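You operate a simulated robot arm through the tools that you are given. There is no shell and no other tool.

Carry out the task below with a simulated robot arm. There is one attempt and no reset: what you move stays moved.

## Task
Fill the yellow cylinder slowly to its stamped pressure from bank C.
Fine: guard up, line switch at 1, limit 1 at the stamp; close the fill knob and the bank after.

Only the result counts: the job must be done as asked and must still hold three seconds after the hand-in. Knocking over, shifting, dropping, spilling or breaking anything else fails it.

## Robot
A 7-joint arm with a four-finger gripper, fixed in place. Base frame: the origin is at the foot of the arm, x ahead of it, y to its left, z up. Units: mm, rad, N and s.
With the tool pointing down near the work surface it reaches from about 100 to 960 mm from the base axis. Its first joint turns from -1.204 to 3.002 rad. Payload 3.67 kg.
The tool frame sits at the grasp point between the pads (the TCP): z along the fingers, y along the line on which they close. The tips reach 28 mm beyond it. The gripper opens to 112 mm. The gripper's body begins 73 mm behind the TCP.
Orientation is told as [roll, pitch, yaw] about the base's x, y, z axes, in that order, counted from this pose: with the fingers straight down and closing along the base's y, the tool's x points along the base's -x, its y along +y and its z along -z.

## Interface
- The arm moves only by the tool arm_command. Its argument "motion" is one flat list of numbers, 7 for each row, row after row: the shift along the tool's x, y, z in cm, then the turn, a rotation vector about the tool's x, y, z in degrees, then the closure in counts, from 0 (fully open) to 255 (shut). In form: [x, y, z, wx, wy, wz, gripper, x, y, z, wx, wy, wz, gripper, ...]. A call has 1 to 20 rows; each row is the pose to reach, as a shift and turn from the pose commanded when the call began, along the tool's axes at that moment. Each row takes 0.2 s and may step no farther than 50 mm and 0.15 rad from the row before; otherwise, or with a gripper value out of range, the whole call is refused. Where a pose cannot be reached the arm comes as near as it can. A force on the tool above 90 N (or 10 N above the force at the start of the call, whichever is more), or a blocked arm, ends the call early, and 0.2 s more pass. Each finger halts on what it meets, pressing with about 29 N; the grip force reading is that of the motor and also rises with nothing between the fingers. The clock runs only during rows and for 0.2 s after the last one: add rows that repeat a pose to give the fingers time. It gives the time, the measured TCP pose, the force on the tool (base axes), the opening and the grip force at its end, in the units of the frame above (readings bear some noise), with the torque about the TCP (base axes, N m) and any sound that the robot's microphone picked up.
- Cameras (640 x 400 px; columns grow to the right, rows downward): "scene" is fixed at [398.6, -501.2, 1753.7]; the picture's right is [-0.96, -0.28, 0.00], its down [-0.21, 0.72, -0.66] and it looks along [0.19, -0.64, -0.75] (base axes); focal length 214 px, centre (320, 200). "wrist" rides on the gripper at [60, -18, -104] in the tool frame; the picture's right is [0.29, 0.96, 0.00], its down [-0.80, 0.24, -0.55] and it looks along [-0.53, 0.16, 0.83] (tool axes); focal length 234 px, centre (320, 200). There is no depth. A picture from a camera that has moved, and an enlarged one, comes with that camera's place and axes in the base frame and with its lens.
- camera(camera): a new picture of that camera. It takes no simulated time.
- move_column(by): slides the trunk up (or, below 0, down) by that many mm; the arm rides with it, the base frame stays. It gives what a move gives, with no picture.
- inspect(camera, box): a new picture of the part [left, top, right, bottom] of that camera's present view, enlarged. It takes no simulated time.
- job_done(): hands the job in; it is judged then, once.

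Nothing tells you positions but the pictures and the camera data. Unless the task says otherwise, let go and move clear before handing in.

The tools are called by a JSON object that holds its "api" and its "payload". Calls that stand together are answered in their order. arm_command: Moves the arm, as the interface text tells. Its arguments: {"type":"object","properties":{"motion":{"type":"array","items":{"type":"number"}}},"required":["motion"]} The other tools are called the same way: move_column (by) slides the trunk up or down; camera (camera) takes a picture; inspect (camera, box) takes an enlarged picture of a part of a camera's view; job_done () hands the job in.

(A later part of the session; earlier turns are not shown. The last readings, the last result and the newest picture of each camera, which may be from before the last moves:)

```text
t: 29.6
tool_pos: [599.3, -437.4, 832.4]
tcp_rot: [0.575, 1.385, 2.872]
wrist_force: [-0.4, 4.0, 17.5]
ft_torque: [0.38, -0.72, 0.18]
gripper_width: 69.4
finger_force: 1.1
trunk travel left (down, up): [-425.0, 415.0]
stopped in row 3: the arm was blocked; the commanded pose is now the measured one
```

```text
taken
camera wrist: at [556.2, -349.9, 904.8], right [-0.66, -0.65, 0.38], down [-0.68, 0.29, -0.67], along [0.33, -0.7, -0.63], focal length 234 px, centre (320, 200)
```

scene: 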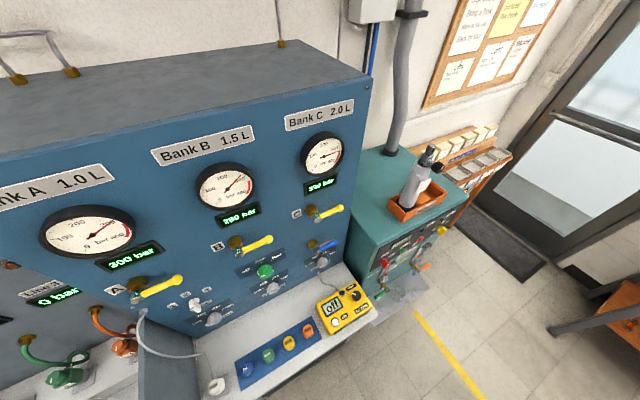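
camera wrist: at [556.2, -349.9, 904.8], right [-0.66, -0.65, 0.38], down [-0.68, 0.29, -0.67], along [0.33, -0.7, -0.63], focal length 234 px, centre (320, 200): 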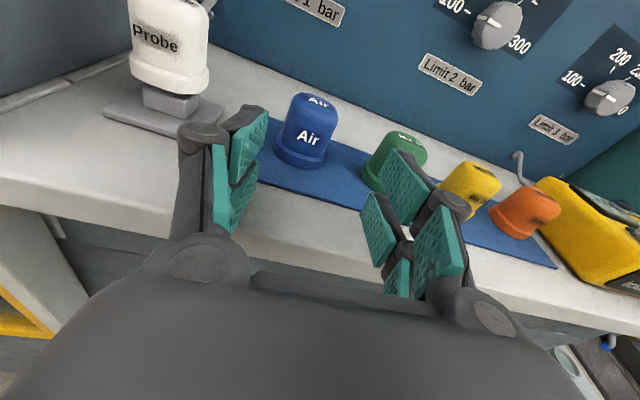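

The arm dipped unexpectedly as it retracted, and it stopped with a small upward force. I'll check what it's near before moving again.

{"api": "camera", "payload": {"camera": "scene"}}

{"api": "inspect", "payload": {"camera": "scene", "box": [180, 260, 400, 400]}}

{"api": "inspect", "payload": {"camera": "wrist", "box": [100, 60, 480, 320]}}

```text
taken
```

scene: 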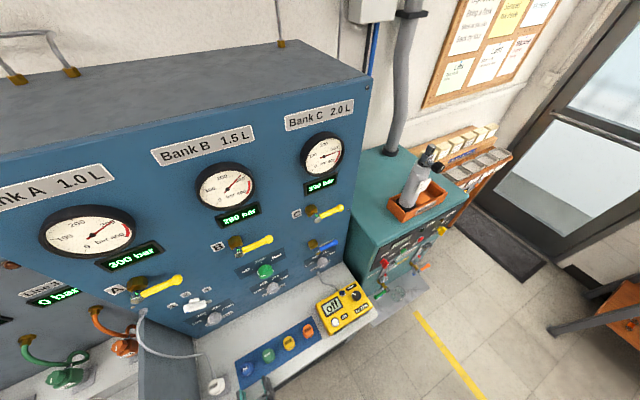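

```text
2.86 times, centred on (290, 330) of scene
camera zoom: at [398.6, -501.2, 1753.7], right [-0.96, -0.28, 0.0], down [-0.21, 0.72, -0.66], along [0.19, -0.64, -0.75], focal length 613 px, centre (406, -171)
```

zoom: 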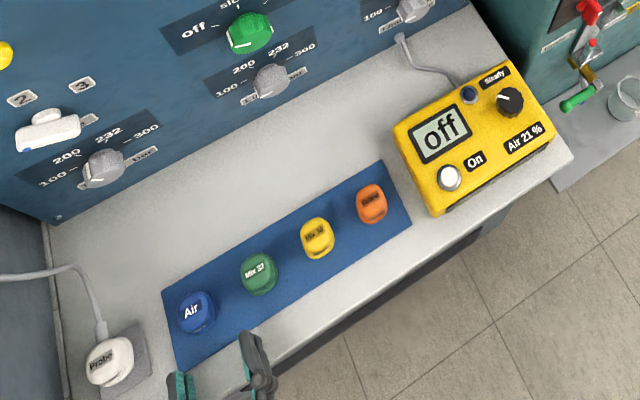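

```text
1.54 times, centred on (290, 190) of wrist
camera zoom: at [556.2, -349.9, 904.8], right [-0.66, -0.65, 0.38], down [-0.68, 0.29, -0.67], along [0.33, -0.7, -0.63], focal length 360 px, centre (366, 215)
```

zoom: 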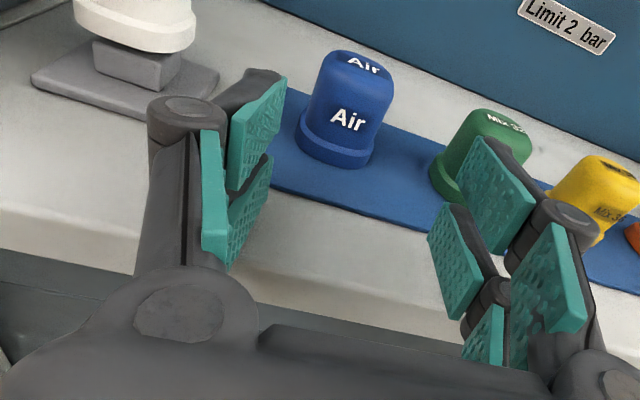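

Nothing has been displaced; the fingers are just resting at the shelf's front edge. I'll lift straight up with the trunk.

{"api": "move_column", "payload": {"by": 80}}

{"api": "camera", "payload": {"camera": "wrist"}}

```text
t: 30.8
tool_pos: [599.4, -436.7, 910.1]
tcp_rot: [0.57, 1.382, 2.868]
wrist_force: [0.8, 0.3, -1.4]
ft_torque: [0.01, 0.06, 0.02]
gripper_width: 68.1
finger_force: 0.1
trunk travel left (down, up): [-505.0, 335.0]
```

```text
taken
camera wrist: at [557.0, -350.1, 983.1], right [-0.66, -0.65, 0.38], down [-0.68, 0.29, -0.67], along [0.33, -0.7, -0.64], focal length 234 px, centre (320, 200)
```

wrist: 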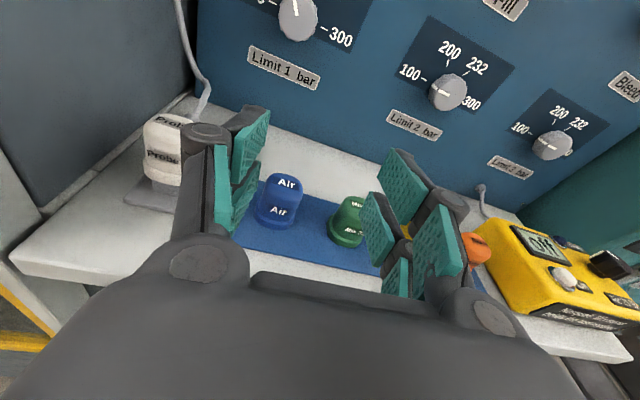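

Clear, with no force on the tool. I'll raise the arm into a more comfortable posture and yaw the tool toward the fill box.

{"api": "arm_command", "payload": {"motion": [3.8, 0.39, -0.63, 4.05, 1.49, 0.5, 100, 7.6, 0.79, -1.26, 8.1, 2.97, 1, 100, 11.4, 1.18, -1.89, 12.2, 4.46, 1.5, 100, 15.2, 1.57, -2.51, 16.2, 5.94, 2, 60, 19, 1.96, -3.14, 20.3, 7.43, 2.5, 0, 22.8, 2.36, -3.77, 24.3, 8.9, 3, 0, 26.6, 2.75, -4.4, 28.4, 10.4, 3.5, 0, 26.6, 2.75, -4.4, 28.4, 10.4, 3.5, 0, 26.6, 2.75, -4.4, 28.4, 10.4, 3.5, 0]}}

{"api": "camera", "payload": {"camera": "wrist"}}

```text
t: 33.0
tool_pos: [623.4, -274.6, 1268.0]
tcp_rot: [1.862, 0.98, -1.509]
wrist_force: [0.3, -0.6, 0.1]
ft_torque: [-0.03, -0.01, 0.08]
gripper_width: 111.8
finger_force: 0.0
out of reach, approached as far as the arm can: row 2, 3, 4, 5, 6, 7, 8, 9
trunk travel left (down, up): [-505.0, 335.0]
stopped in row 9: the arm was blocked; the commanded pose is now the measured one
```

```text
taken
camera wrist: at [526.2, -208.4, 1290.1], right [-0.24, -0.62, 0.75], down [-0.57, -0.54, -0.62], along [0.79, -0.57, -0.22], focal length 234 px, centre (320, 200)
```

wrist: 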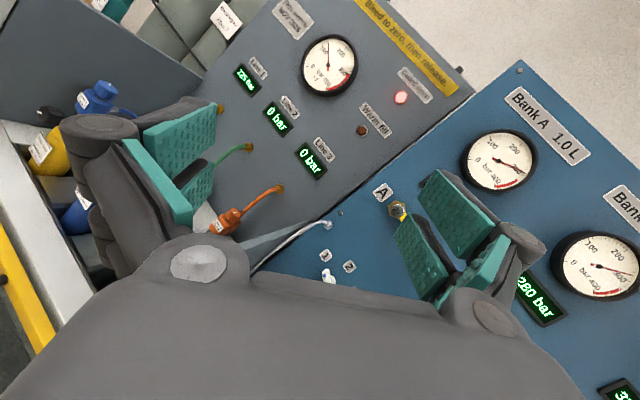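

The local solver seems stuck near a joint limit. I'll go back to the first horizontal orientation, which worked well, at a similar pose.

{"api": "arm_command", "payload": {"motion": [0.63, -0.78, -1.01, -2.77, 0.72, 7.74, 0, 1.26, -1.57, -2.02, -5.53, 1.44, 15.48, 0, 1.88, -2.35, -3.03, -8.3, 2.16, 23.22, 0, 2.51, -3.13, -4.03, -11.07, 2.88, 30.96, 0, 3.14, -3.92, -5.04, -13.83, 3.6, 38.7, 0, 3.77, -4.7, -6.05, -16.6, 4.32, 46.44, 0, 4.4, -5.48, -7.06, -19.37, 5.04, 54.18, 0, 5.02, -6.27, -8.07, -22.13, 5.76, 61.92, 0, 5.65, -7.05, -9.08, -24.9, 6.48, 69.66, 0, 6.28, -7.83, -10.09, -27.67, 7.2, 77.4, 0, 6.91, -8.62, -11.1, -30.43, 7.92, 85.14, 0, 7.54, -9.4, -12.1, -33.2, 8.64, 92.88, 0, 8.16, -10.18, -13.11, -35.97, 9.36, 100.62, 0, 8.79, -10.97, -14.12, -38.73, 10.08, 108.36, 0, 9.42, -11.75, -15.13, -41.5, 10.8, 116.1, 0, 9.42, -11.75, -15.13, -41.5, 10.8, 116.1, 0]}}

{"api": "camera", "payload": {"camera": "wrist"}}

```text
t: 36.4
tool_pos: [501.7, -95.5, 1258.6]
tcp_rot: [-1.573, -0.014, 0.788]
wrist_force: [0.7, -0.2, -0.2]
ft_torque: [0.01, -0.02, -0.02]
gripper_width: 112.1
finger_force: 0.0
out of reach, approached as far as the arm can: row 1, 2, 3, 4, 5, 6, 7, 8
trunk travel left (down, up): [-505.0, 335.0]
```

```text
taken
camera wrist: at [386.5, -64.6, 1273.8], right [-0.19, -0.2, -0.96], down [0.17, 0.96, -0.23], along [0.97, -0.21, -0.15], focal length 234 px, centre (320, 200)
```

wrist: 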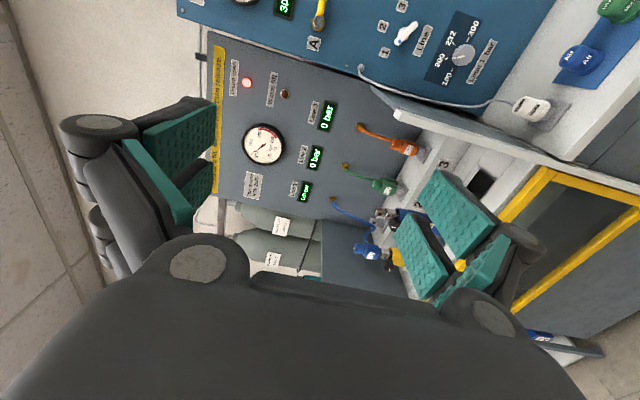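

Back in a good posture. Now I'll tilt the tool 45° down and move above and in front of the guard handle, then look again.

{"api": "arm_command", "payload": {"motion": [-2.8, 0.5, 1.9, -6, 0, 0, 0, -5.6, 1, 3.8, -12, 0, 0, 0, -8.4, 1.5, 5.7, -18, 0, 0, 0, -11.2, 2, 7.6, -24, 0, 0, 0, -14, 2.4, 9.5, -30, 0, 0, 0, -16.8, 2.9, 11.5, -36, 0, 0, 0, -19.6, 3.4, 13.4, -42, 0, 0, 0, -22.4, 3.9, 15.3, -45, 0, 0, 0, -25.2, 4.4, 17.2, -45, 0, 0, 0, -25.2, 4.4, 17.2, -45, 0, 0, 0]}}

{"api": "camera", "payload": {"camera": "wrist"}}

```text
t: 38.6
tool_pos: [802.2, -39.5, 1218.0]
tcp_rot: [-0.788, -0.014, 0.787]
wrist_force: [-1.0, -0.1, -0.1]
ft_torque: [0.03, -0.01, 0.03]
gripper_width: 112.3
finger_force: 0.1
trunk travel left (down, up): [-505.0, 335.0]
```

```text
taken
camera wrist: at [716.4, -39.1, 1302.5], right [-0.67, 0.28, -0.68], down [0.16, 0.96, 0.23], along [0.72, 0.04, -0.69], focal length 234 px, centre (320, 200)
```

wrist: 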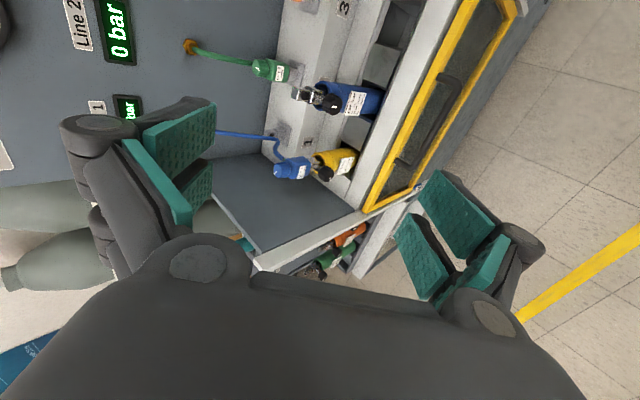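

Reached exactly, and the full handle is visible now. I'll zoom in to measure it.

{"api": "inspect", "payload": {"camera": "wrist", "box": [340, 0, 540, 220]}}

{"api": "inspect", "payload": {"camera": "wrist", "box": [250, 60, 400, 200]}}

```text
1.82 times, centred on (440, 110) of wrist
camera zoom: at [716.4, -39.1, 1302.5], right [-0.67, 0.28, -0.68], down [0.16, 0.96, 0.23], along [0.72, 0.04, -0.69], focal length 426 px, centre (102, 364)
```

zoom: 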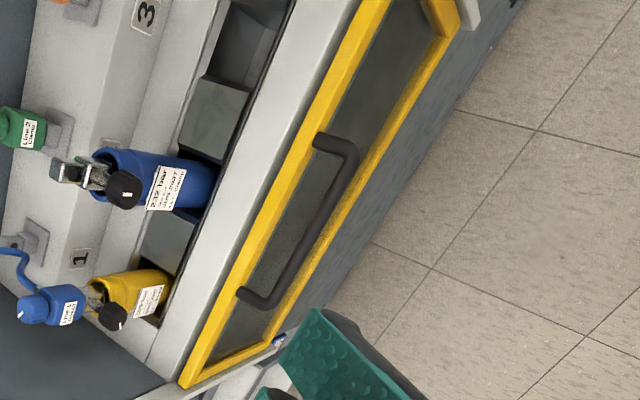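

```text
2.86 times, centred on (325, 130) of wrist
camera zoom: at [716.4, -39.1, 1302.5], right [-0.67, 0.28, -0.68], down [0.16, 0.96, 0.23], along [0.72, 0.04, -0.69], focal length 669 px, centre (306, 400)
```

zoom: 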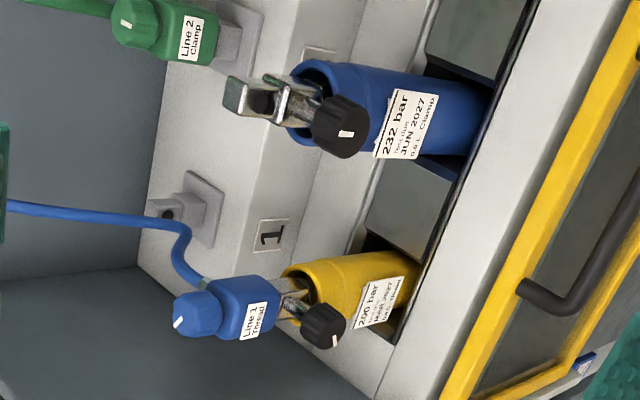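

The handle bar spans s 461–634, about 36 mm off the frame, at z ≈ 793. I'll lower the trunk 330 mm to bring the gripper in front of it.

{"api": "move_column", "payload": {"by": -330}}

{"api": "camera", "payload": {"camera": "wrist"}}

```text
t: 41.9
tool_pos: [803.6, -37.7, 887.2]
tcp_rot: [-0.789, -0.013, 0.784]
wrist_force: [0.2, 0.7, 0.9]
ft_torque: [-0.01, 0.01, 0.05]
gripper_width: 111.8
finger_force: 0.0
trunk travel left (down, up): [-175.0, 665.0]
```

```text
taken
camera wrist: at [716.8, -38.0, 971.8], right [-0.68, 0.28, -0.68], down [0.16, 0.96, 0.23], along [0.72, 0.04, -0.69], focal length 234 px, centre (320, 200)
```

wrist: 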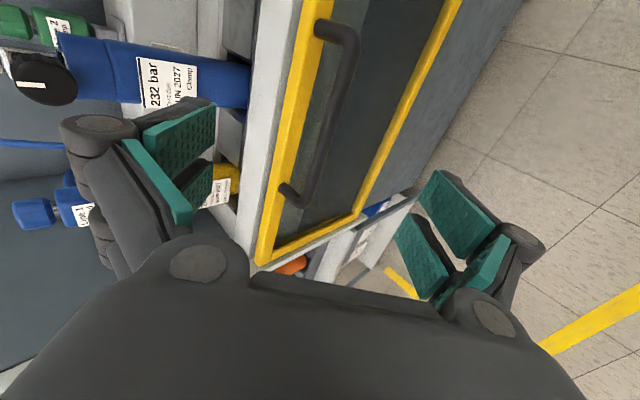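

The bar is near s=545, d=686, z≈780. A flatter approach keeps the inner finger off the frame, so I'll reduce the tilt to 15° and narrow the fingers.

{"api": "arm_command", "payload": {"motion": [0, 1, 1.1, 5, 0, 0, 60, 0, 2, 2.2, 10, 0, 0, 120, 0, 3, 3.3, 15, 0, 0, 150, 0, 4, 4.4, 20, 0, 0, 150, 0, 5, 5.5, 25, 0, 0, 150, 0, 5.73, 6.3, 30, 0, 0, 150, 0, 5.73, 6.3, 30, 0, 0, 150, 0, 5.73, 6.3, 30, 0, 0, 150]}}

{"api": "camera", "payload": {"camera": "wrist"}}

```text
t: 43.9
tool_pos: [812.3, -81.1, 835.0]
tcp_rot: [-1.242, -0.107, 0.74]
wrist_force: [-0.3, 0.6, 0.6]
ft_torque: [0.04, -0.02, 0.01]
gripper_width: 46.2
finger_force: 0.1
trunk travel left (down, up): [-175.0, 665.0]
stopped in row 8: the arm was blocked; the commanded pose is now the measured one
```

```text
taken
camera wrist: at [701.0, -56.4, 878.3], right [-0.35, 0.1, -0.93], down [0.18, 0.98, 0.04], along [0.92, -0.16, -0.36], focal length 234 px, centre (320, 200)
```

wrist: 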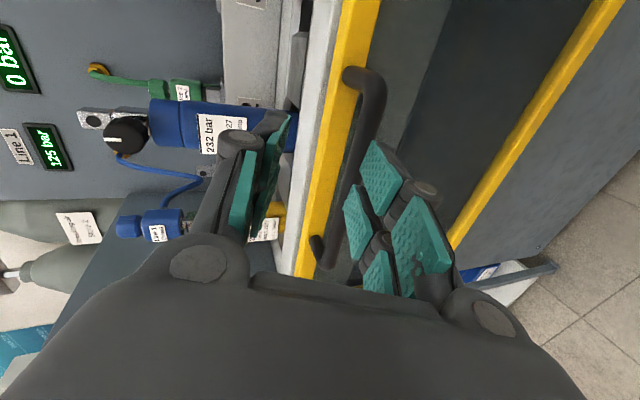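

It hit the same wrist limit. Yawing the tool closer to the radial direction should free it, and the fingers will still close above and below the bar.

{"api": "arm_command", "payload": {"motion": [0.14, 0.98, -0.35, 0.65, -4.95, -3.1, 150, 0.29, 1.95, -0.7, 1.3, -9.9, -6.2, 150, 0.43, 2.93, -1.03, 1.94, -14.85, -9.3, 150, 0.57, 3.91, -1.37, 2.58, -19.8, -12.4, 150, 0.57, 3.91, -1.37, 2.58, -19.8, -12.4, 150, 0.57, 3.91, -1.37, 2.58, -19.8, -12.4, 150]}}

{"api": "camera", "payload": {"camera": "wrist"}}

```text
t: 45.5
tool_pos: [798.1, -97.0, 811.7]
tcp_rot: [-1.259, -0.086, 1.099]
wrist_force: [-0.1, 0.5, 0.3]
ft_torque: [0.04, 0.0, 0.01]
gripper_width: 46.1
finger_force: 0.0
trunk travel left (down, up): [-175.0, 665.0]
stopped in row 6: the arm was blocked; the commanded pose is now the measured one
```

```text
taken
camera wrist: at [685.8, -110.6, 854.8], right [-0.36, -0.05, -0.93], down [-0.17, 0.99, 0.01], along [0.92, 0.16, -0.36], focal length 234 px, centre (320, 200)
```

wrist: 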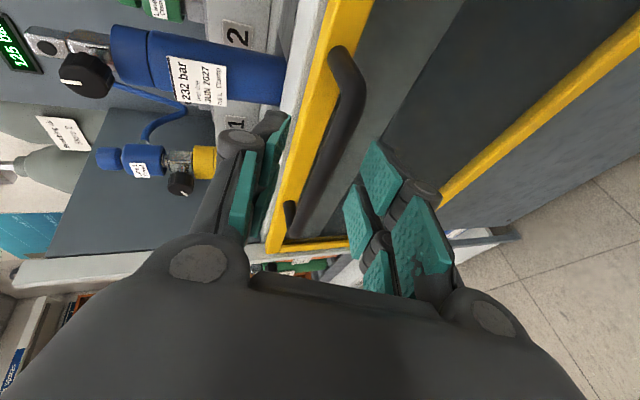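

Tilt is 18° and heading -27°, which is good enough. I'll narrow the opening, align 9 mm lower and slide forward about 50 mm onto the bar.

{"api": "arm_command", "payload": {"motion": [0, 0.9, 0, 0, 0, 0, 177, 0, 0.9, 1.3, 0, 0, 0, 177, 0, 0.9, 2.5, 0, 0, 0, 177, 0, 0.9, 2.5, 0, 0, 0, 177]}}

{"api": "camera", "payload": {"camera": "wrist"}}

```text
t: 46.5
tool_pos: [817.2, -108.3, 804.0]
tcp_rot: [-1.257, -0.103, 1.096]
wrist_force: [-0.4, 0.0, 0.1]
ft_torque: [0.0, 0.01, 0.01]
gripper_width: 34.3
finger_force: 0.0
trunk travel left (down, up): [-175.0, 665.0]
```

```text
taken
camera wrist: at [705.0, -122.8, 845.4], right [-0.35, -0.04, -0.94], down [-0.17, 0.99, 0.02], along [0.92, 0.17, -0.35], focal length 234 px, centre (320, 200)
```

wrist: 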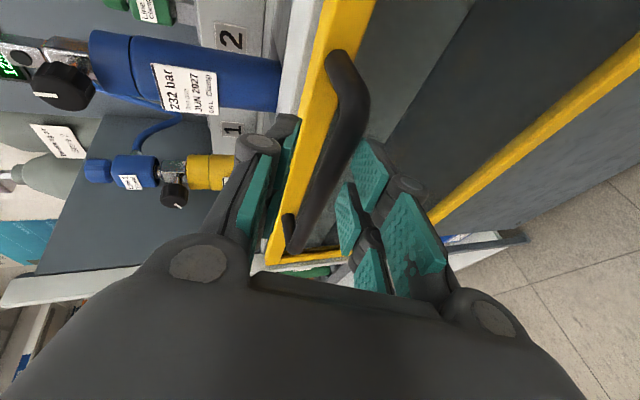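

The bar lies between the fingers' lines, slightly low. I'll go 25 mm further with a small downward correction.

{"api": "arm_command", "payload": {"motion": [0, 0.9, 0, 0, 0, 0, 177, 0, 0.9, 1.3, 0, 0, 0, 177, 0, 0.9, 2.4, 0, 0, 0, 177, 0, 0.9, 2.4, 0, 0, 0, 177]}}

{"api": "camera", "payload": {"camera": "wrist"}}

{"api": "inspect", "payload": {"camera": "wrist", "box": [240, 40, 440, 280]}}

```text
t: 47.5
tool_pos: [835.2, -117.7, 790.5]
tcp_rot: [-1.261, -0.108, 1.094]
wrist_force: [-0.1, -0.4, 0.5]
ft_torque: [0.03, 0.0, -0.01]
gripper_width: 34.3
finger_force: 0.1
trunk travel left (down, up): [-175.0, 665.0]
```

```text
taken
camera wrist: at [722.7, -132.3, 831.7], right [-0.35, -0.03, -0.94], down [-0.17, 0.99, 0.03], along [0.92, 0.17, -0.35], focal length 234 px, centre (320, 200)
```

wrist: 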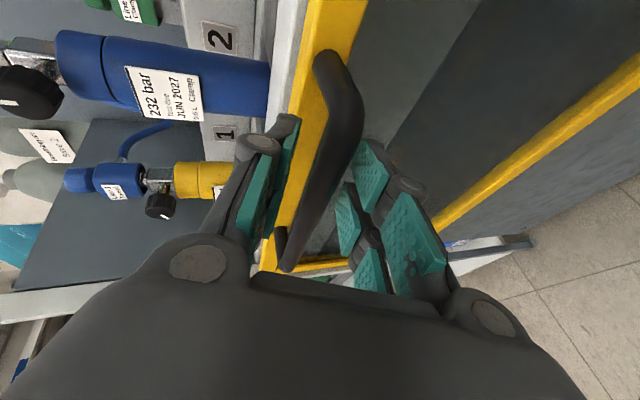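

```text
1.67 times, centred on (340, 160) of wrist
camera zoom: at [722.7, -132.3, 831.7], right [-0.35, -0.03, -0.94], down [-0.17, 0.99, 0.03], along [0.92, 0.17, -0.35], focal length 390 px, centre (287, 267)
```

zoom: 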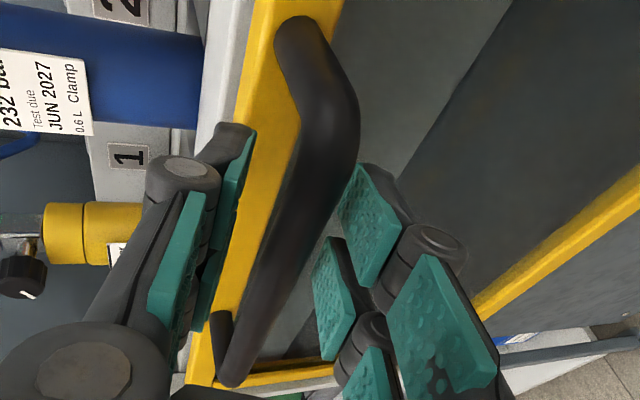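

The bar is now centred between the pads, about 14 mm beyond the TCP. Closing the gripper.

{"api": "arm_command", "payload": {"motion": [0, 0, 0, 0, 0, 0, 220, 0, 0, 0, 0, 0, 0, 255, 0, 0, 0, 0, 0, 0, 255]}}

{"api": "camera", "payload": {"camera": "wrist"}}

```text
t: 48.3
tool_pos: [834.9, -118.4, 787.0]
tcp_rot: [-1.256, -0.106, 1.092]
wrist_force: [-7.3, 6.5, 2.0]
ft_torque: [-0.12, 0.06, 1.38]
gripper_width: 15.3
finger_force: 44.8
trunk travel left (down, up): [-175.0, 665.0]
```

```text
taken
camera wrist: at [722.8, -132.4, 829.8], right [-0.35, -0.03, -0.94], down [-0.17, 0.99, 0.03], along [0.92, 0.17, -0.35], focal length 234 px, centre (320, 200)
```

wrist: 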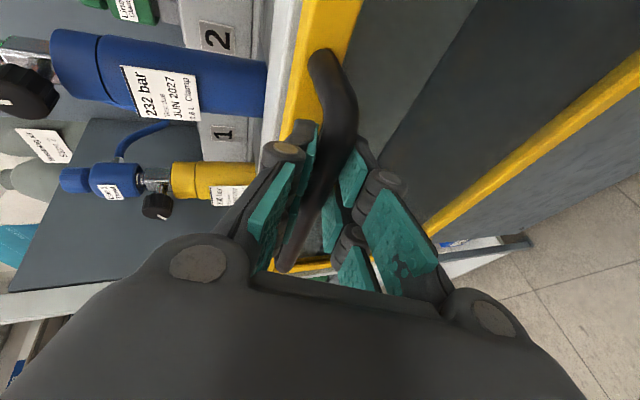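

The handle is gripped. I'll lift it with the trunk in steps.

{"api": "move_column", "payload": {"by": 40}}

{"api": "camera", "payload": {"camera": "wrist"}}

```text
t: 49.1
tool_pos: [835.1, -117.9, 825.8]
tcp_rot: [-1.257, -0.105, 1.092]
wrist_force: [-13.0, 15.0, 2.5]
ft_torque: [0.02, -0.07, 1.33]
gripper_width: 15.1
finger_force: 45.3
trunk travel left (down, up): [-215.0, 625.0]
```

```text
taken
camera wrist: at [722.9, -132.3, 868.2], right [-0.35, -0.03, -0.94], down [-0.17, 0.99, 0.03], along [0.92, 0.16, -0.35], focal length 234 px, centre (320, 200)
```

wrist: 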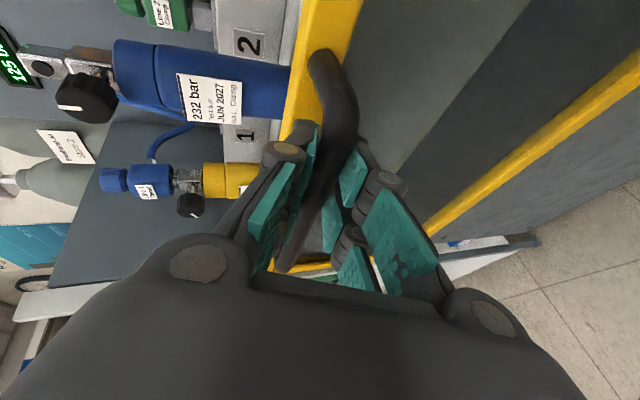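

The guard slides straight up with little force, so I'll keep lifting.

{"api": "move_column", "payload": {"by": 120}}

{"api": "camera", "payload": {"camera": "wrist"}}

{"api": "inspect", "payload": {"camera": "scene", "box": [0, 230, 140, 400]}}

```text
t: 50.6
tool_pos: [835.1, -117.2, 944.2]
tcp_rot: [-1.253, -0.104, 1.091]
wrist_force: [-13.9, 20.0, 2.0]
ft_torque: [0.13, -0.15, 1.09]
gripper_width: 15.2
finger_force: 45.0
trunk travel left (down, up): [-335.0, 505.0]
```

```text
taken
camera wrist: at [723.1, -132.2, 986.4], right [-0.35, -0.03, -0.93], down [-0.16, 0.99, 0.03], along [0.92, 0.16, -0.36], focal length 234 px, centre (320, 200)
```

wrist: 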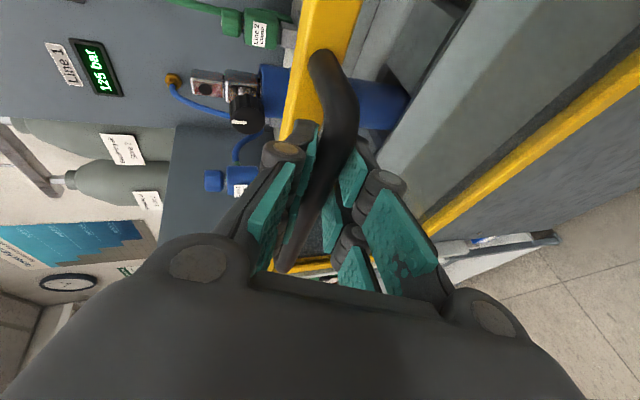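

```text
2.35 times, centred on (70, 315) of scene
camera zoom: at [398.6, -501.2, 1753.7], right [-0.96, -0.28, 0.0], down [-0.21, 0.72, -0.66], along [0.19, -0.64, -0.75], focal length 505 px, centre (908, -71)
```

zoom: 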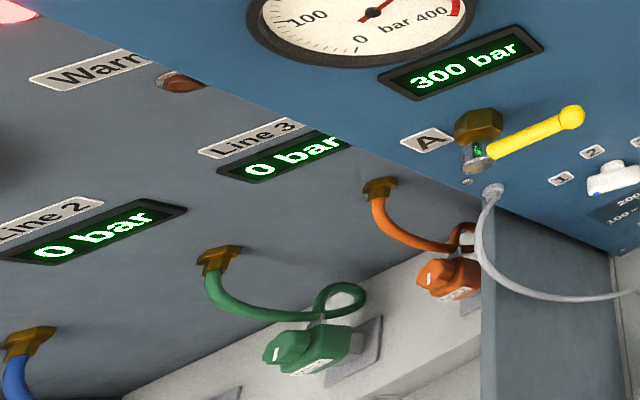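

Guard lamp is still lit, so I'll continue in smaller steps.

{"api": "move_column", "payload": {"by": 80}}

{"api": "inspect", "payload": {"camera": "scene", "box": [0, 240, 60, 290]}}

{"api": "camera", "payload": {"camera": "wrist"}}

```text
t: 51.8
tool_pos: [834.6, -118.3, 1022.7]
tcp_rot: [-1.251, -0.101, 1.091]
wrist_force: [-12.5, 22.0, 2.6]
ft_torque: [0.17, -0.22, 1.01]
gripper_width: 15.0
finger_force: 45.0
trunk travel left (down, up): [-415.0, 425.0]
```

```text
8.00 times, centred on (30, 265) of scene
camera zoom: at [398.6, -501.2, 1753.7], right [-0.96, -0.28, 0.0], down [-0.21, 0.72, -0.66], along [0.19, -0.64, -0.75], focal length 1716 px, centre (2640, -320)
```

zoom: 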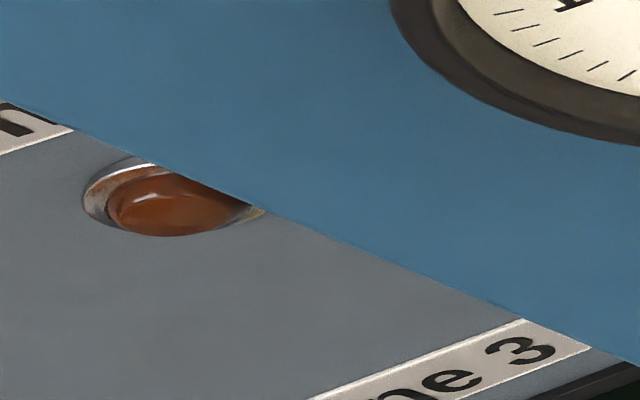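

```text
taken
camera wrist: at [723.2, -132.1, 1065.5], right [-0.36, -0.03, -0.93], down [-0.16, 0.99, 0.03], along [0.92, 0.16, -0.36], focal length 234 px, centre (320, 200)
```

wrist: 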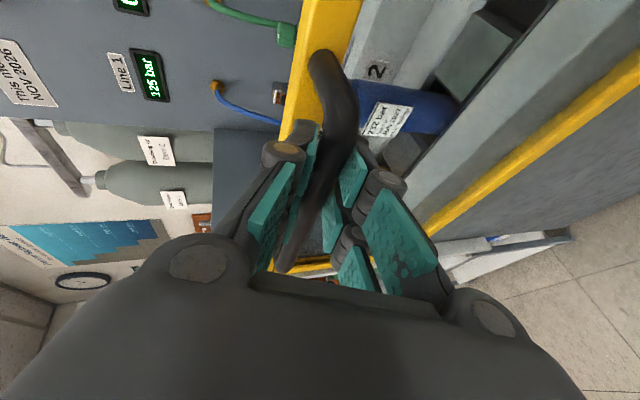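

{"api": "inspect", "payload": {"camera": "scene", "box": [0, 180, 60, 400]}}

{"api": "inspect", "payload": {"camera": "wrist", "box": [0, 0, 200, 120]}}

```text
1.82 times, centred on (30, 290) of scene
camera zoom: at [398.6, -501.2, 1753.7], right [-0.96, -0.28, 0.0], down [-0.21, 0.72, -0.66], along [0.19, -0.64, -0.75], focal length 390 px, centre (847, 36)
```

zoom: 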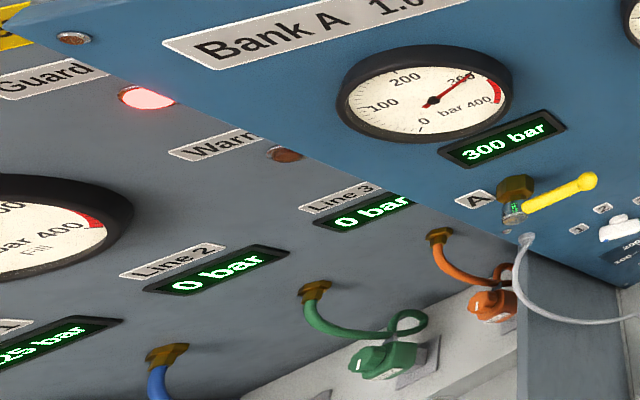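

```text
3.20 times, centred on (100, 60) of wrist
camera zoom: at [723.2, -132.1, 1065.5], right [-0.36, -0.03, -0.93], down [-0.16, 0.99, 0.03], along [0.92, 0.16, -0.36], focal length 749 px, centre (1024, 648)
```

zoom: 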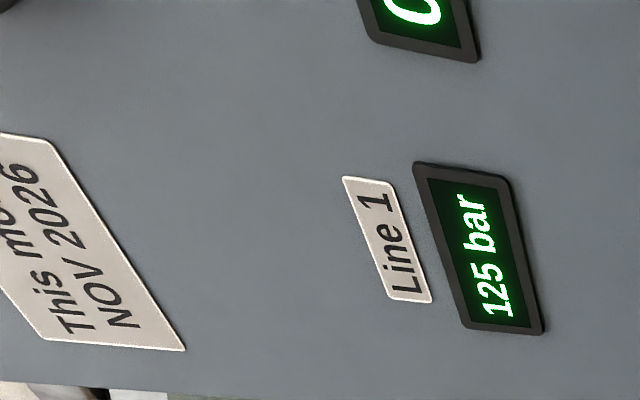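

"Guard open" is still lit, so up it goes.

{"api": "move_column", "payload": {"by": 50}}

{"api": "inspect", "payload": {"camera": "scene", "box": [0, 180, 60, 400]}}

```text
t: 52.7
tool_pos: [834.7, -117.3, 1073.3]
tcp_rot: [-1.252, -0.101, 1.091]
wrist_force: [-11.7, 22.6, 2.9]
ft_torque: [0.14, -0.14, 0.72]
gripper_width: 15.4
finger_force: 45.1
trunk travel left (down, up): [-465.0, 375.0]
```

```text
1.82 times, centred on (30, 290) of scene
camera zoom: at [398.6, -501.2, 1753.7], right [-0.96, -0.28, 0.0], down [-0.21, 0.72, -0.66], along [0.19, -0.64, -0.75], focal length 390 px, centre (847, 36)
```

zoom: 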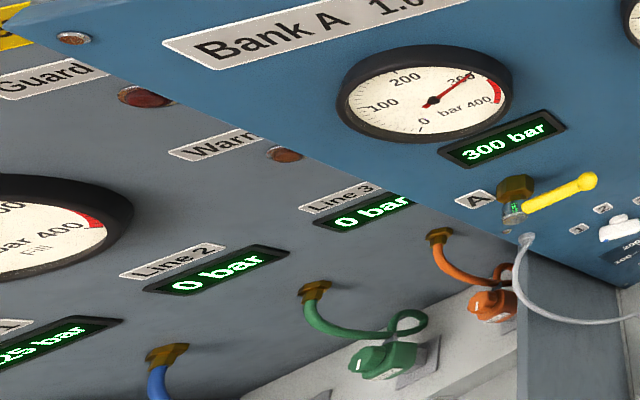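

The lamp went out. I'll go up 10 mm more to seat it, watching the force.

{"api": "move_column", "payload": {"by": 10}}

{"api": "camera", "payload": {"camera": "wrist"}}

```text
t: 53.3
tool_pos: [836.9, -118.0, 1082.8]
tcp_rot: [-1.251, -0.101, 1.089]
wrist_force: [-9.6, 22.0, 6.4]
ft_torque: [0.02, -0.14, 0.48]
gripper_width: 15.2
finger_force: 45.0
trunk travel left (down, up): [-475.0, 365.0]
```

```text
taken
camera wrist: at [723.2, -132.1, 1125.6], right [-0.36, -0.03, -0.93], down [-0.16, 0.99, 0.03], along [0.92, 0.16, -0.36], focal length 234 px, centre (320, 200)
```

wrist: 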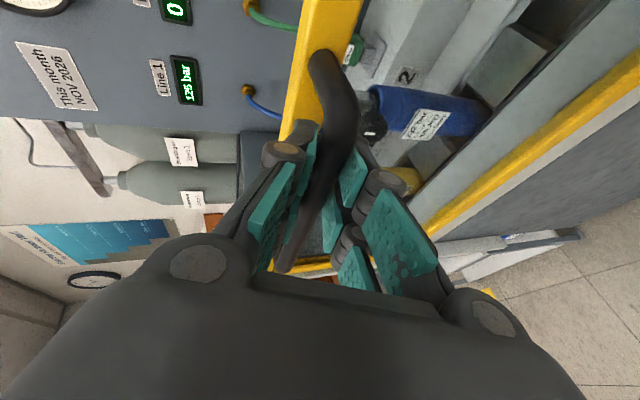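

It's 300 mm up. I'll open the fingers a little, so the lower one would still catch the bar, and see whether the guard stays.

{"api": "arm_command", "payload": {"motion": [0, 0, 0, 0, 0, 0, 190, 0, 0, 0, 0, 0, 0, 190, 0, 0, 0, 0, 0, 0, 190]}}

{"api": "camera", "payload": {"camera": "wrist"}}

{"api": "inspect", "payload": {"camera": "scene", "box": [0, 180, 60, 400]}}

```text
t: 54.1
tool_pos: [835.4, -118.7, 1081.5]
tcp_rot: [-1.249, -0.102, 1.088]
wrist_force: [0.2, -0.4, -0.3]
ft_torque: [0.0, -0.02, -0.01]
gripper_width: 28.4
finger_force: 0.2
trunk travel left (down, up): [-475.0, 365.0]
```

```text
taken
camera wrist: at [724.0, -134.2, 1124.0], right [-0.36, -0.03, -0.93], down [-0.16, 0.99, 0.03], along [0.92, 0.16, -0.36], focal length 234 px, centre (320, 200)
```

wrist: 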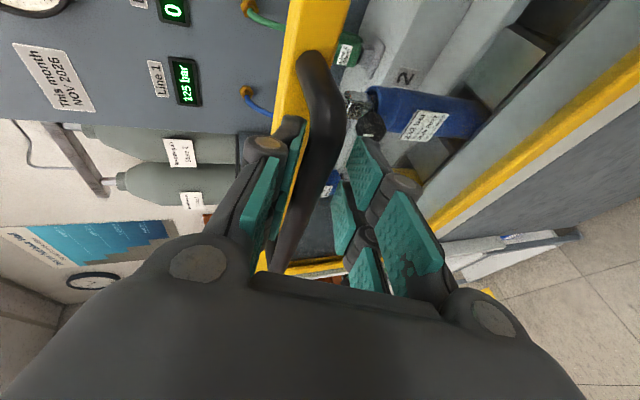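

```text
1.82 times, centred on (30, 290) of scene
camera zoom: at [398.6, -501.2, 1753.7], right [-0.96, -0.28, 0.0], down [-0.21, 0.72, -0.66], along [0.19, -0.64, -0.75], focal length 390 px, centre (847, 36)
```

zoom: 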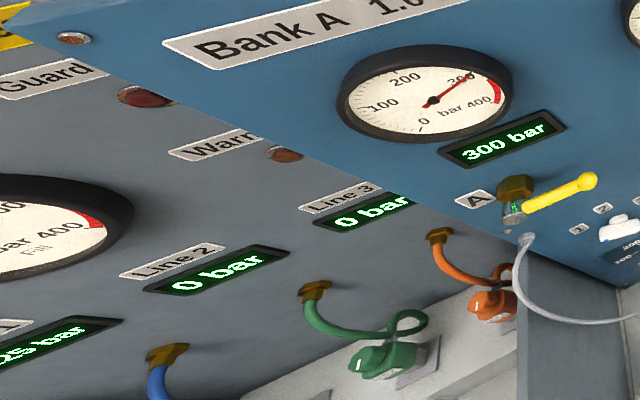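

The guard holds by itself and the lamp stays off. I'll withdraw straight back.

{"api": "arm_command", "payload": {"motion": [0, 0, 0, 0, 0, 0, 177, 0, 0, -2, 0, 0, 0, 177, 0, 0, -5, 0, 0, 0, 177, 0, 0, -9, 0, 0, 0, 177, 0, 0, -13, 0, 0, 0, 177, 0, 0, -13, 0, 0, 0, 177]}}

{"api": "camera", "payload": {"camera": "wrist"}}

{"api": "inspect", "payload": {"camera": "scene", "box": [0, 180, 60, 400]}}

```text
t: 55.5
tool_pos: [724.0, -56.7, 1114.8]
tcp_rot: [-1.255, -0.076, 1.1]
wrist_force: [-0.4, 0.2, -0.3]
ft_torque: [0.0, 0.0, -0.02]
gripper_width: 34.1
finger_force: 0.1
trunk travel left (down, up): [-475.0, 365.0]
```

```text
taken
camera wrist: at [612.3, -71.4, 1158.2], right [-0.36, -0.06, -0.93], down [-0.17, 0.98, 0.0], along [0.92, 0.16, -0.37], focal length 234 px, centre (320, 200)
```

wrist: 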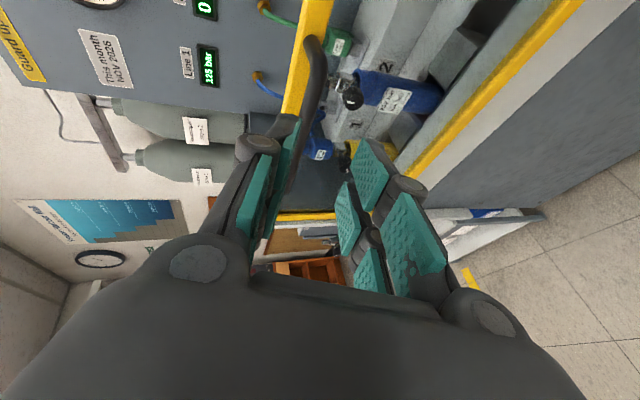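

```text
1.82 times, centred on (30, 290) of scene
camera zoom: at [398.6, -501.2, 1753.7], right [-0.96, -0.28, 0.0], down [-0.21, 0.72, -0.66], along [0.19, -0.64, -0.75], focal length 390 px, centre (847, 36)
```

zoom: 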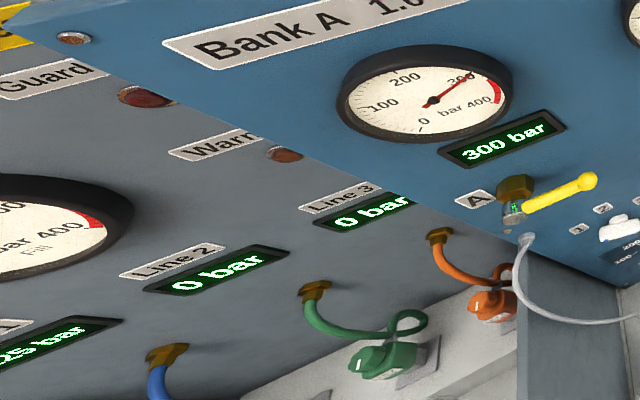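

The guard is up, the lamp is off and the gripper is clear. Next I'll travel back to the upright pose in front of bank C.

{"api": "arm_command", "payload": {"motion": [3.793, -1.616, -1.195, 0, 1.825, -5.606, 177, 7.586, -3.232, -2.39, 0, 3.65, -11.21, 177, 11.379, -4.848, -3.585, 0, 5.475, -16.82, 177, 15.172, -6.464, -4.78, 0, 7.3, -22.42, 177, 18.965, -8.08, -5.975, 0, 9.125, -28.03, 177, 22.758, -9.696, -7.17, 0, 10.95, -33.64, 177, 26.551, -11.312, -8.365, 0, 12.775, -39.24, 177, 30.344, -12.928, -9.56, 0, 14.6, -44.85, 177, 34.137, -14.544, -10.755, 0, 16.425, -50.45, 177, 37.93, -16.16, -11.95, 0, 18.25, -56.06, 177, 41.723, -17.776, -13.145, 0, 20.075, -61.67, 177, 45.516, -19.392, -14.34, 0, 21.9, -67.27, 177, 49.309, -21.008, -15.535, 0, 23.725, -72.88, 177, 53.102, -22.624, -16.73, 0, 25.55, -78.48, 177, 56.895, -24.24, -17.925, 0, 27.375, -84.09, 177, 60.69, -25.85, -19.12, 0, 29.2, -89.7, 177, 60.69, -25.85, -19.12, 0, 29.2, -89.7, 177, 60.69, -25.85, -19.12, 0, 29.2, -89.7, 177]}}

{"api": "camera", "payload": {"camera": "wrist"}}

```text
t: 59.3
tool_pos: [345.1, -575.0, 1371.2]
tcp_rot: [-1.84, 1.563, 0.517]
wrist_force: [0.1, 0.6, 0.1]
ft_torque: [-0.03, 0.02, 0.0]
gripper_width: 34.1
finger_force: 0.1
out of reach, approached as far as the arm can: row 12, 13
trunk travel left (down, up): [-475.0, 365.0]
```

```text
taken
camera wrist: at [283.9, -489.4, 1430.7], right [-0.68, -0.68, 0.28], down [-0.56, 0.23, -0.8], along [0.48, -0.7, -0.53], focal length 234 px, centre (320, 200)
```

wrist: 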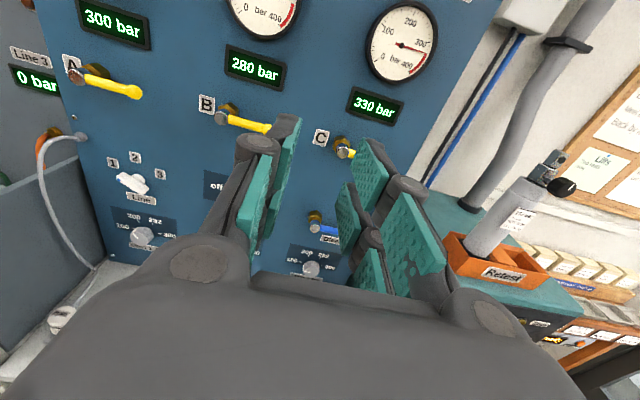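

Good upright pose. Now I'll close the fingers and move to just above and in front of the C lever.

{"api": "arm_command", "payload": {"motion": [-0.6, 2, 3.5, 0, 0, 0, 255, -1.2, 4.1, 7, 0, 0, 0, 255, -1.8, 6.1, 10.5, 0, 0, 0, 255, -2.4, 8.2, 14, 0, 0, 0, 255, -3, 10.2, 17.5, 0, 0, 0, 255, -3.3, 12.2, 20.9, 0, 0, 0, 255, -3.3, 12.2, 20.9, 0, 0, 0, 255, -3.3, 12.2, 20.9, 0, 0, 0, 255]}}

{"api": "camera", "payload": {"camera": "wrist"}}

```text
t: 61.1
tool_pos: [407.2, -810.5, 1338.1]
tcp_rot: [-1.658, 1.561, 0.697]
wrist_force: [-0.5, -0.1, 0.4]
ft_torque: [-0.05, -0.01, 0.03]
gripper_width: 0.1
finger_force: 29.3
trunk travel left (down, up): [-475.0, 365.0]
```

```text
taken
camera wrist: at [347.6, -724.5, 1397.9], right [-0.68, -0.68, 0.28], down [-0.56, 0.23, -0.8], along [0.48, -0.7, -0.53], focal length 234 px, centre (320, 200)
```

wrist: 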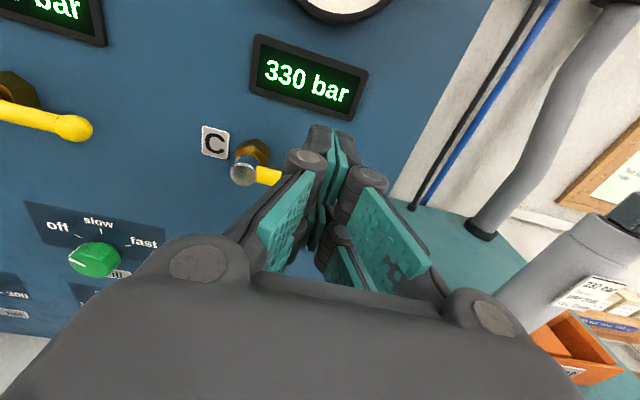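

The stem sits where I expected (s≈-230, z≈1291). I'll advance over the lever and press down gently to find which way it turns.

{"api": "arm_command", "payload": {"motion": [-1, 0, 2.2, 0, 0, 0, 255, -1, 0, 4.4, 0, 0, 0, 255, -1, 0, 6.6, 0, 0, 0, 255, -1, 0, 6.6, 0, 0, 0, 255, -2, 0, 6.6, 0, 0, 0, 255, -3, 0, 6.6, 0, 0, 0, 255, -3.7, 0, 6.6, 0, 0, 0, 255, -3.7, 0, 6.6, 0, 0, 0, 255]}}

{"api": "camera", "payload": {"camera": "wrist"}}

{"api": "inspect", "payload": {"camera": "scene", "box": [270, 160, 380, 270]}}

```text
t: 62.9
tool_pos: [455.5, -855.8, 1301.3]
tcp_rot: [-1.616, 1.564, 0.741]
wrist_force: [-0.8, 0.1, 0.3]
ft_torque: [-0.01, -0.03, -0.02]
gripper_width: 0.0
finger_force: 28.9
trunk travel left (down, up): [-475.0, 365.0]
```

```text
taken
camera wrist: at [394.2, -768.9, 1360.6], right [-0.68, -0.68, 0.28], down [-0.56, 0.23, -0.8], along [0.48, -0.7, -0.53], focal length 234 px, centre (320, 200)
```

wrist: 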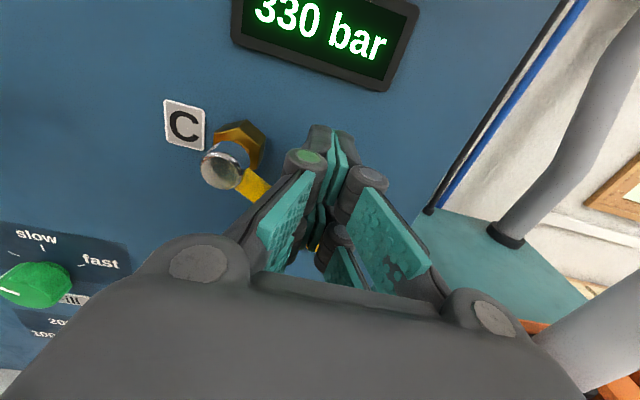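

```text
3.64 times, centred on (325, 215) of scene
camera zoom: at [398.6, -501.2, 1753.7], right [-0.96, -0.28, 0.0], down [-0.21, 0.72, -0.66], along [0.19, -0.64, -0.75], focal length 780 px, centre (302, 146)
```

zoom: 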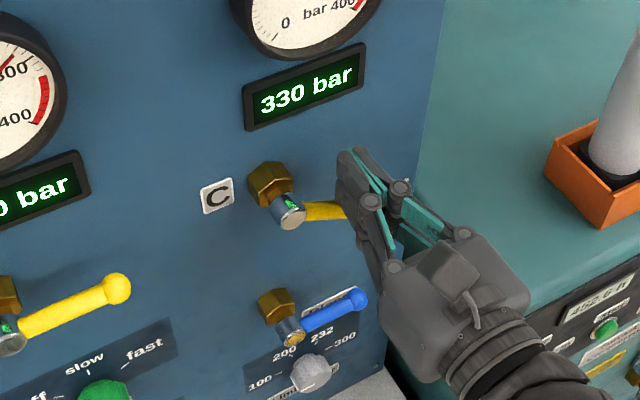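

The lever swings downward with almost no resistance. I'll follow its arc to push it a quarter turn, so it points straight down.

{"api": "arm_command", "payload": {"motion": [-0.8, 0.15, 0, 0, 0, 0, 255, -1.6, 0.3, 0, 0, 0, 0, 255, -2.55, 0.1, 0, 0, 0, 0, 255, -3.5, -0.24, 0, 0, 0, 0, 255, -4.35, -0.75, 0, 0, 0, 0, 255, -5.1, -1.39, 0, 0, 0, 0, 255, -5.6, -1.95, 0, 0, 0, 0, 255, -6, -2.6, 0, 0, 0, 0, 255, -6.35, -3.25, 0, 0, 0, 0, 255, -6.55, -3.95, 0, 0, 0, 0, 255, -6.55, -3.95, 0, 0, 0, 0, 255]}}

{"api": "camera", "payload": {"camera": "wrist"}}

{"api": "inspect", "payload": {"camera": "scene", "box": [270, 160, 380, 270]}}

```text
t: 65.3
tool_pos: [478.2, -832.0, 1235.5]
tcp_rot: [-1.595, 1.558, 0.758]
wrist_force: [-18.4, -4.4, 1.5]
ft_torque: [-0.03, 0.04, -0.18]
gripper_width: 0.0
finger_force: 29.4
trunk travel left (down, up): [-475.0, 365.0]
```

```text
taken
camera wrist: at [418.9, -745.8, 1294.6], right [-0.68, -0.68, 0.28], down [-0.55, 0.23, -0.8], along [0.48, -0.7, -0.53], focal length 234 px, centre (320, 200)
```

wrist: 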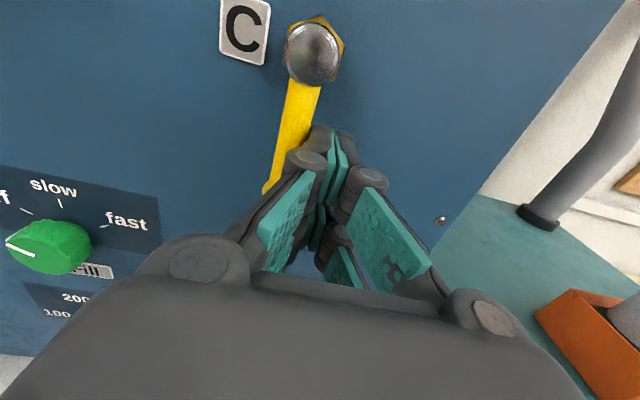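

```text
3.64 times, centred on (325, 215) of scene
camera zoom: at [398.6, -501.2, 1753.7], right [-0.96, -0.28, 0.0], down [-0.21, 0.72, -0.66], along [0.19, -0.64, -0.75], focal length 780 px, centre (302, 146)
```

zoom: 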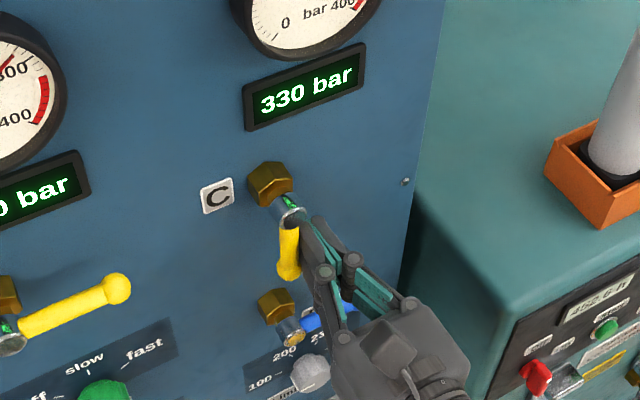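

Bank C is open, with its lever straight down against the stop. I'll back off and move to the Fill knob.

{"api": "arm_command", "payload": {"motion": [0, 1, 0, 0, 0, 0, 255, 0, 1, -3, 0, 0, 0, 255, 0, 1, -6, 0, 0, 0, 255, 0, 1, -9, 0, 0, 0, 200, -2.5, -2.5, -9, 0, 0, 0, 130, -5, -6, -9, 0, 0, 0, 80, -7.5, -9.5, -9, 0, 0, 0, 75, -10, -13, -9, 0, 0, 0, 75, -12.5, -16.5, -9, 0, 0, 0, 75, -14.4, -19.5, -9, 0, 0, 0, 75, -14.4, -19.5, -9, 0, 0, 0, 75, -14.4, -19.5, -9, 0, 0, 0, 75]}}

{"api": "camera", "payload": {"camera": "wrist"}}

{"api": "inspect", "payload": {"camera": "scene", "box": [270, 160, 380, 270]}}

```text
t: 68.1
tool_pos: [442.3, -635.2, 1300.8]
tcp_rot: [-2.343, 1.162, 0.013]
wrist_force: [-1.2, -0.5, 0.6]
ft_torque: [0.0, 0.07, 0.09]
gripper_width: 78.7
finger_force: 0.0
out of reach, approached as far as the arm can: row 8, 9, 10, 11, 12
trunk travel left (down, up): [-475.0, 365.0]
stopped in row 12: the arm was blocked; the commanded pose is now the measured one
```

```text
taken
camera wrist: at [362.7, -549.3, 1330.6], right [-0.74, -0.68, -0.01], down [-0.2, 0.23, -0.95], along [0.65, -0.7, -0.3], focal length 234 px, centre (320, 200)
```

wrist: 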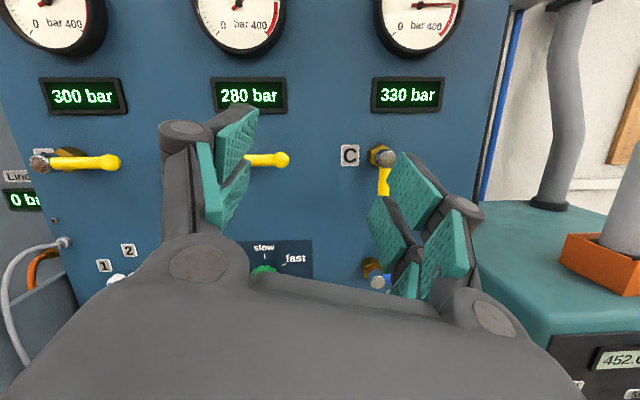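

```text
3.64 times, centred on (325, 215) of scene
camera zoom: at [398.6, -501.2, 1753.7], right [-0.96, -0.28, 0.0], down [-0.21, 0.72, -0.66], along [0.19, -0.64, -0.75], focal length 780 px, centre (302, 146)
```

zoom: 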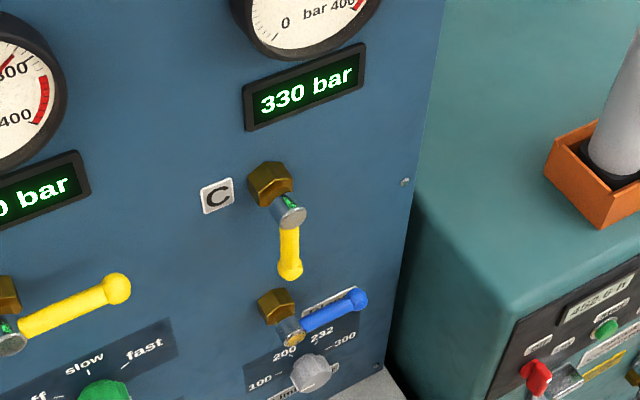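

Bank C's lever stays open. The arm drifted to an awkward limit, so I'll restore the upright pose higher up and use the trunk for the height.

{"api": "arm_command", "payload": {"motion": [0.23, -0.98, -0.98, 0, -4.05, -4.2, 75, 0.47, -1.97, -1.96, 0, -8.1, -8.45, 75, 0.7, -2.95, -2.94, 0, -12.15, -12.7, 75, 0.94, -3.94, -3.92, 0, -16.2, -16.9, 75, 0.94, -3.94, -3.92, 0, -16.2, -16.9, 75, 0.94, -3.94, -3.92, 0, -16.2, -16.9, 75]}}

{"api": "camera", "payload": {"camera": "wrist"}}

```text
t: 69.5
tool_pos: [441.5, -575.7, 1309.2]
tcp_rot: [1.668, 1.566, -2.256]
wrist_force: [-0.1, 0.7, -0.3]
ft_torque: [0.01, 0.01, 0.0]
gripper_width: 79.1
finger_force: 0.0
trunk travel left (down, up): [-475.0, 365.0]
```

```text
taken
camera wrist: at [381.5, -488.9, 1367.4], right [-0.68, -0.68, 0.29], down [-0.56, 0.22, -0.8], along [0.48, -0.7, -0.53], focal length 234 px, centre (320, 200)
```

wrist: 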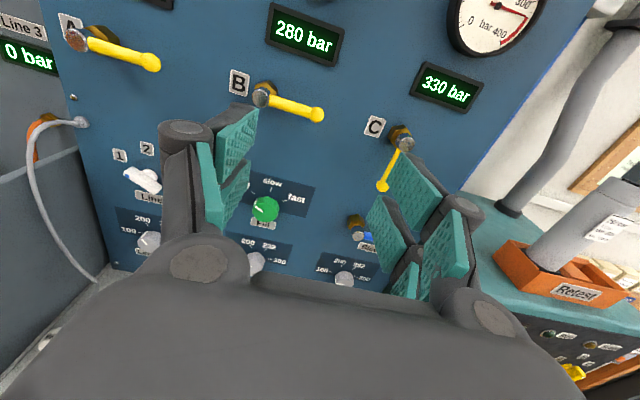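

Recovered. I'll lower the trunk 218 mm to bring the gripper to the Fill knob's height.

{"api": "move_column", "payload": {"by": -218}}

{"api": "arm_command", "payload": {"motion": [0, -1.3, 4, 0, 0, 0, 75, 0, -2.6, 8, 0, 0, 0, 75, 0, -3.9, 12, 0, 0, 0, 75, 0, -3.9, 14.5, 0, 0, 0, 75, 0, -3.9, 14.5, 0, 0, 0, 75, 0, -3.9, 14.5, 0, 0, 0, 75]}}

{"api": "camera", "payload": {"camera": "wrist"}}

```text
t: 71.8
tool_pos: [440.4, -576.5, 1089.9]
tcp_rot: [1.727, 1.568, -2.198]
wrist_force: [-0.2, -0.2, -0.3]
ft_torque: [0.0, -0.01, 0.0]
gripper_width: 79.0
finger_force: 0.0
trunk travel left (down, up): [-257.0, 583.0]
```

```text
t: 73.2
tool_pos: [572.4, -649.6, 1089.6]
tcp_rot: [1.705, 1.567, -2.219]
wrist_force: [0.9, -0.3, -0.4]
ft_torque: [0.05, 0.0, 0.0]
gripper_width: 79.1
finger_force: 0.1
trunk travel left (down, up): [-257.0, 583.0]
```

```text
taken
camera wrist: at [512.5, -563.4, 1149.1], right [-0.68, -0.68, 0.29], down [-0.56, 0.22, -0.8], along [0.48, -0.7, -0.53], focal length 234 px, centre (320, 200)
```

wrist: 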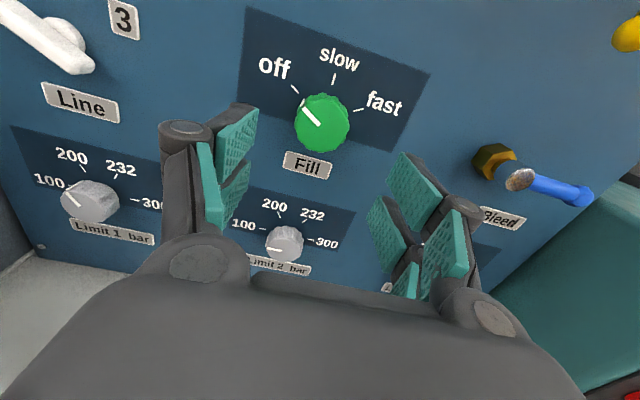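

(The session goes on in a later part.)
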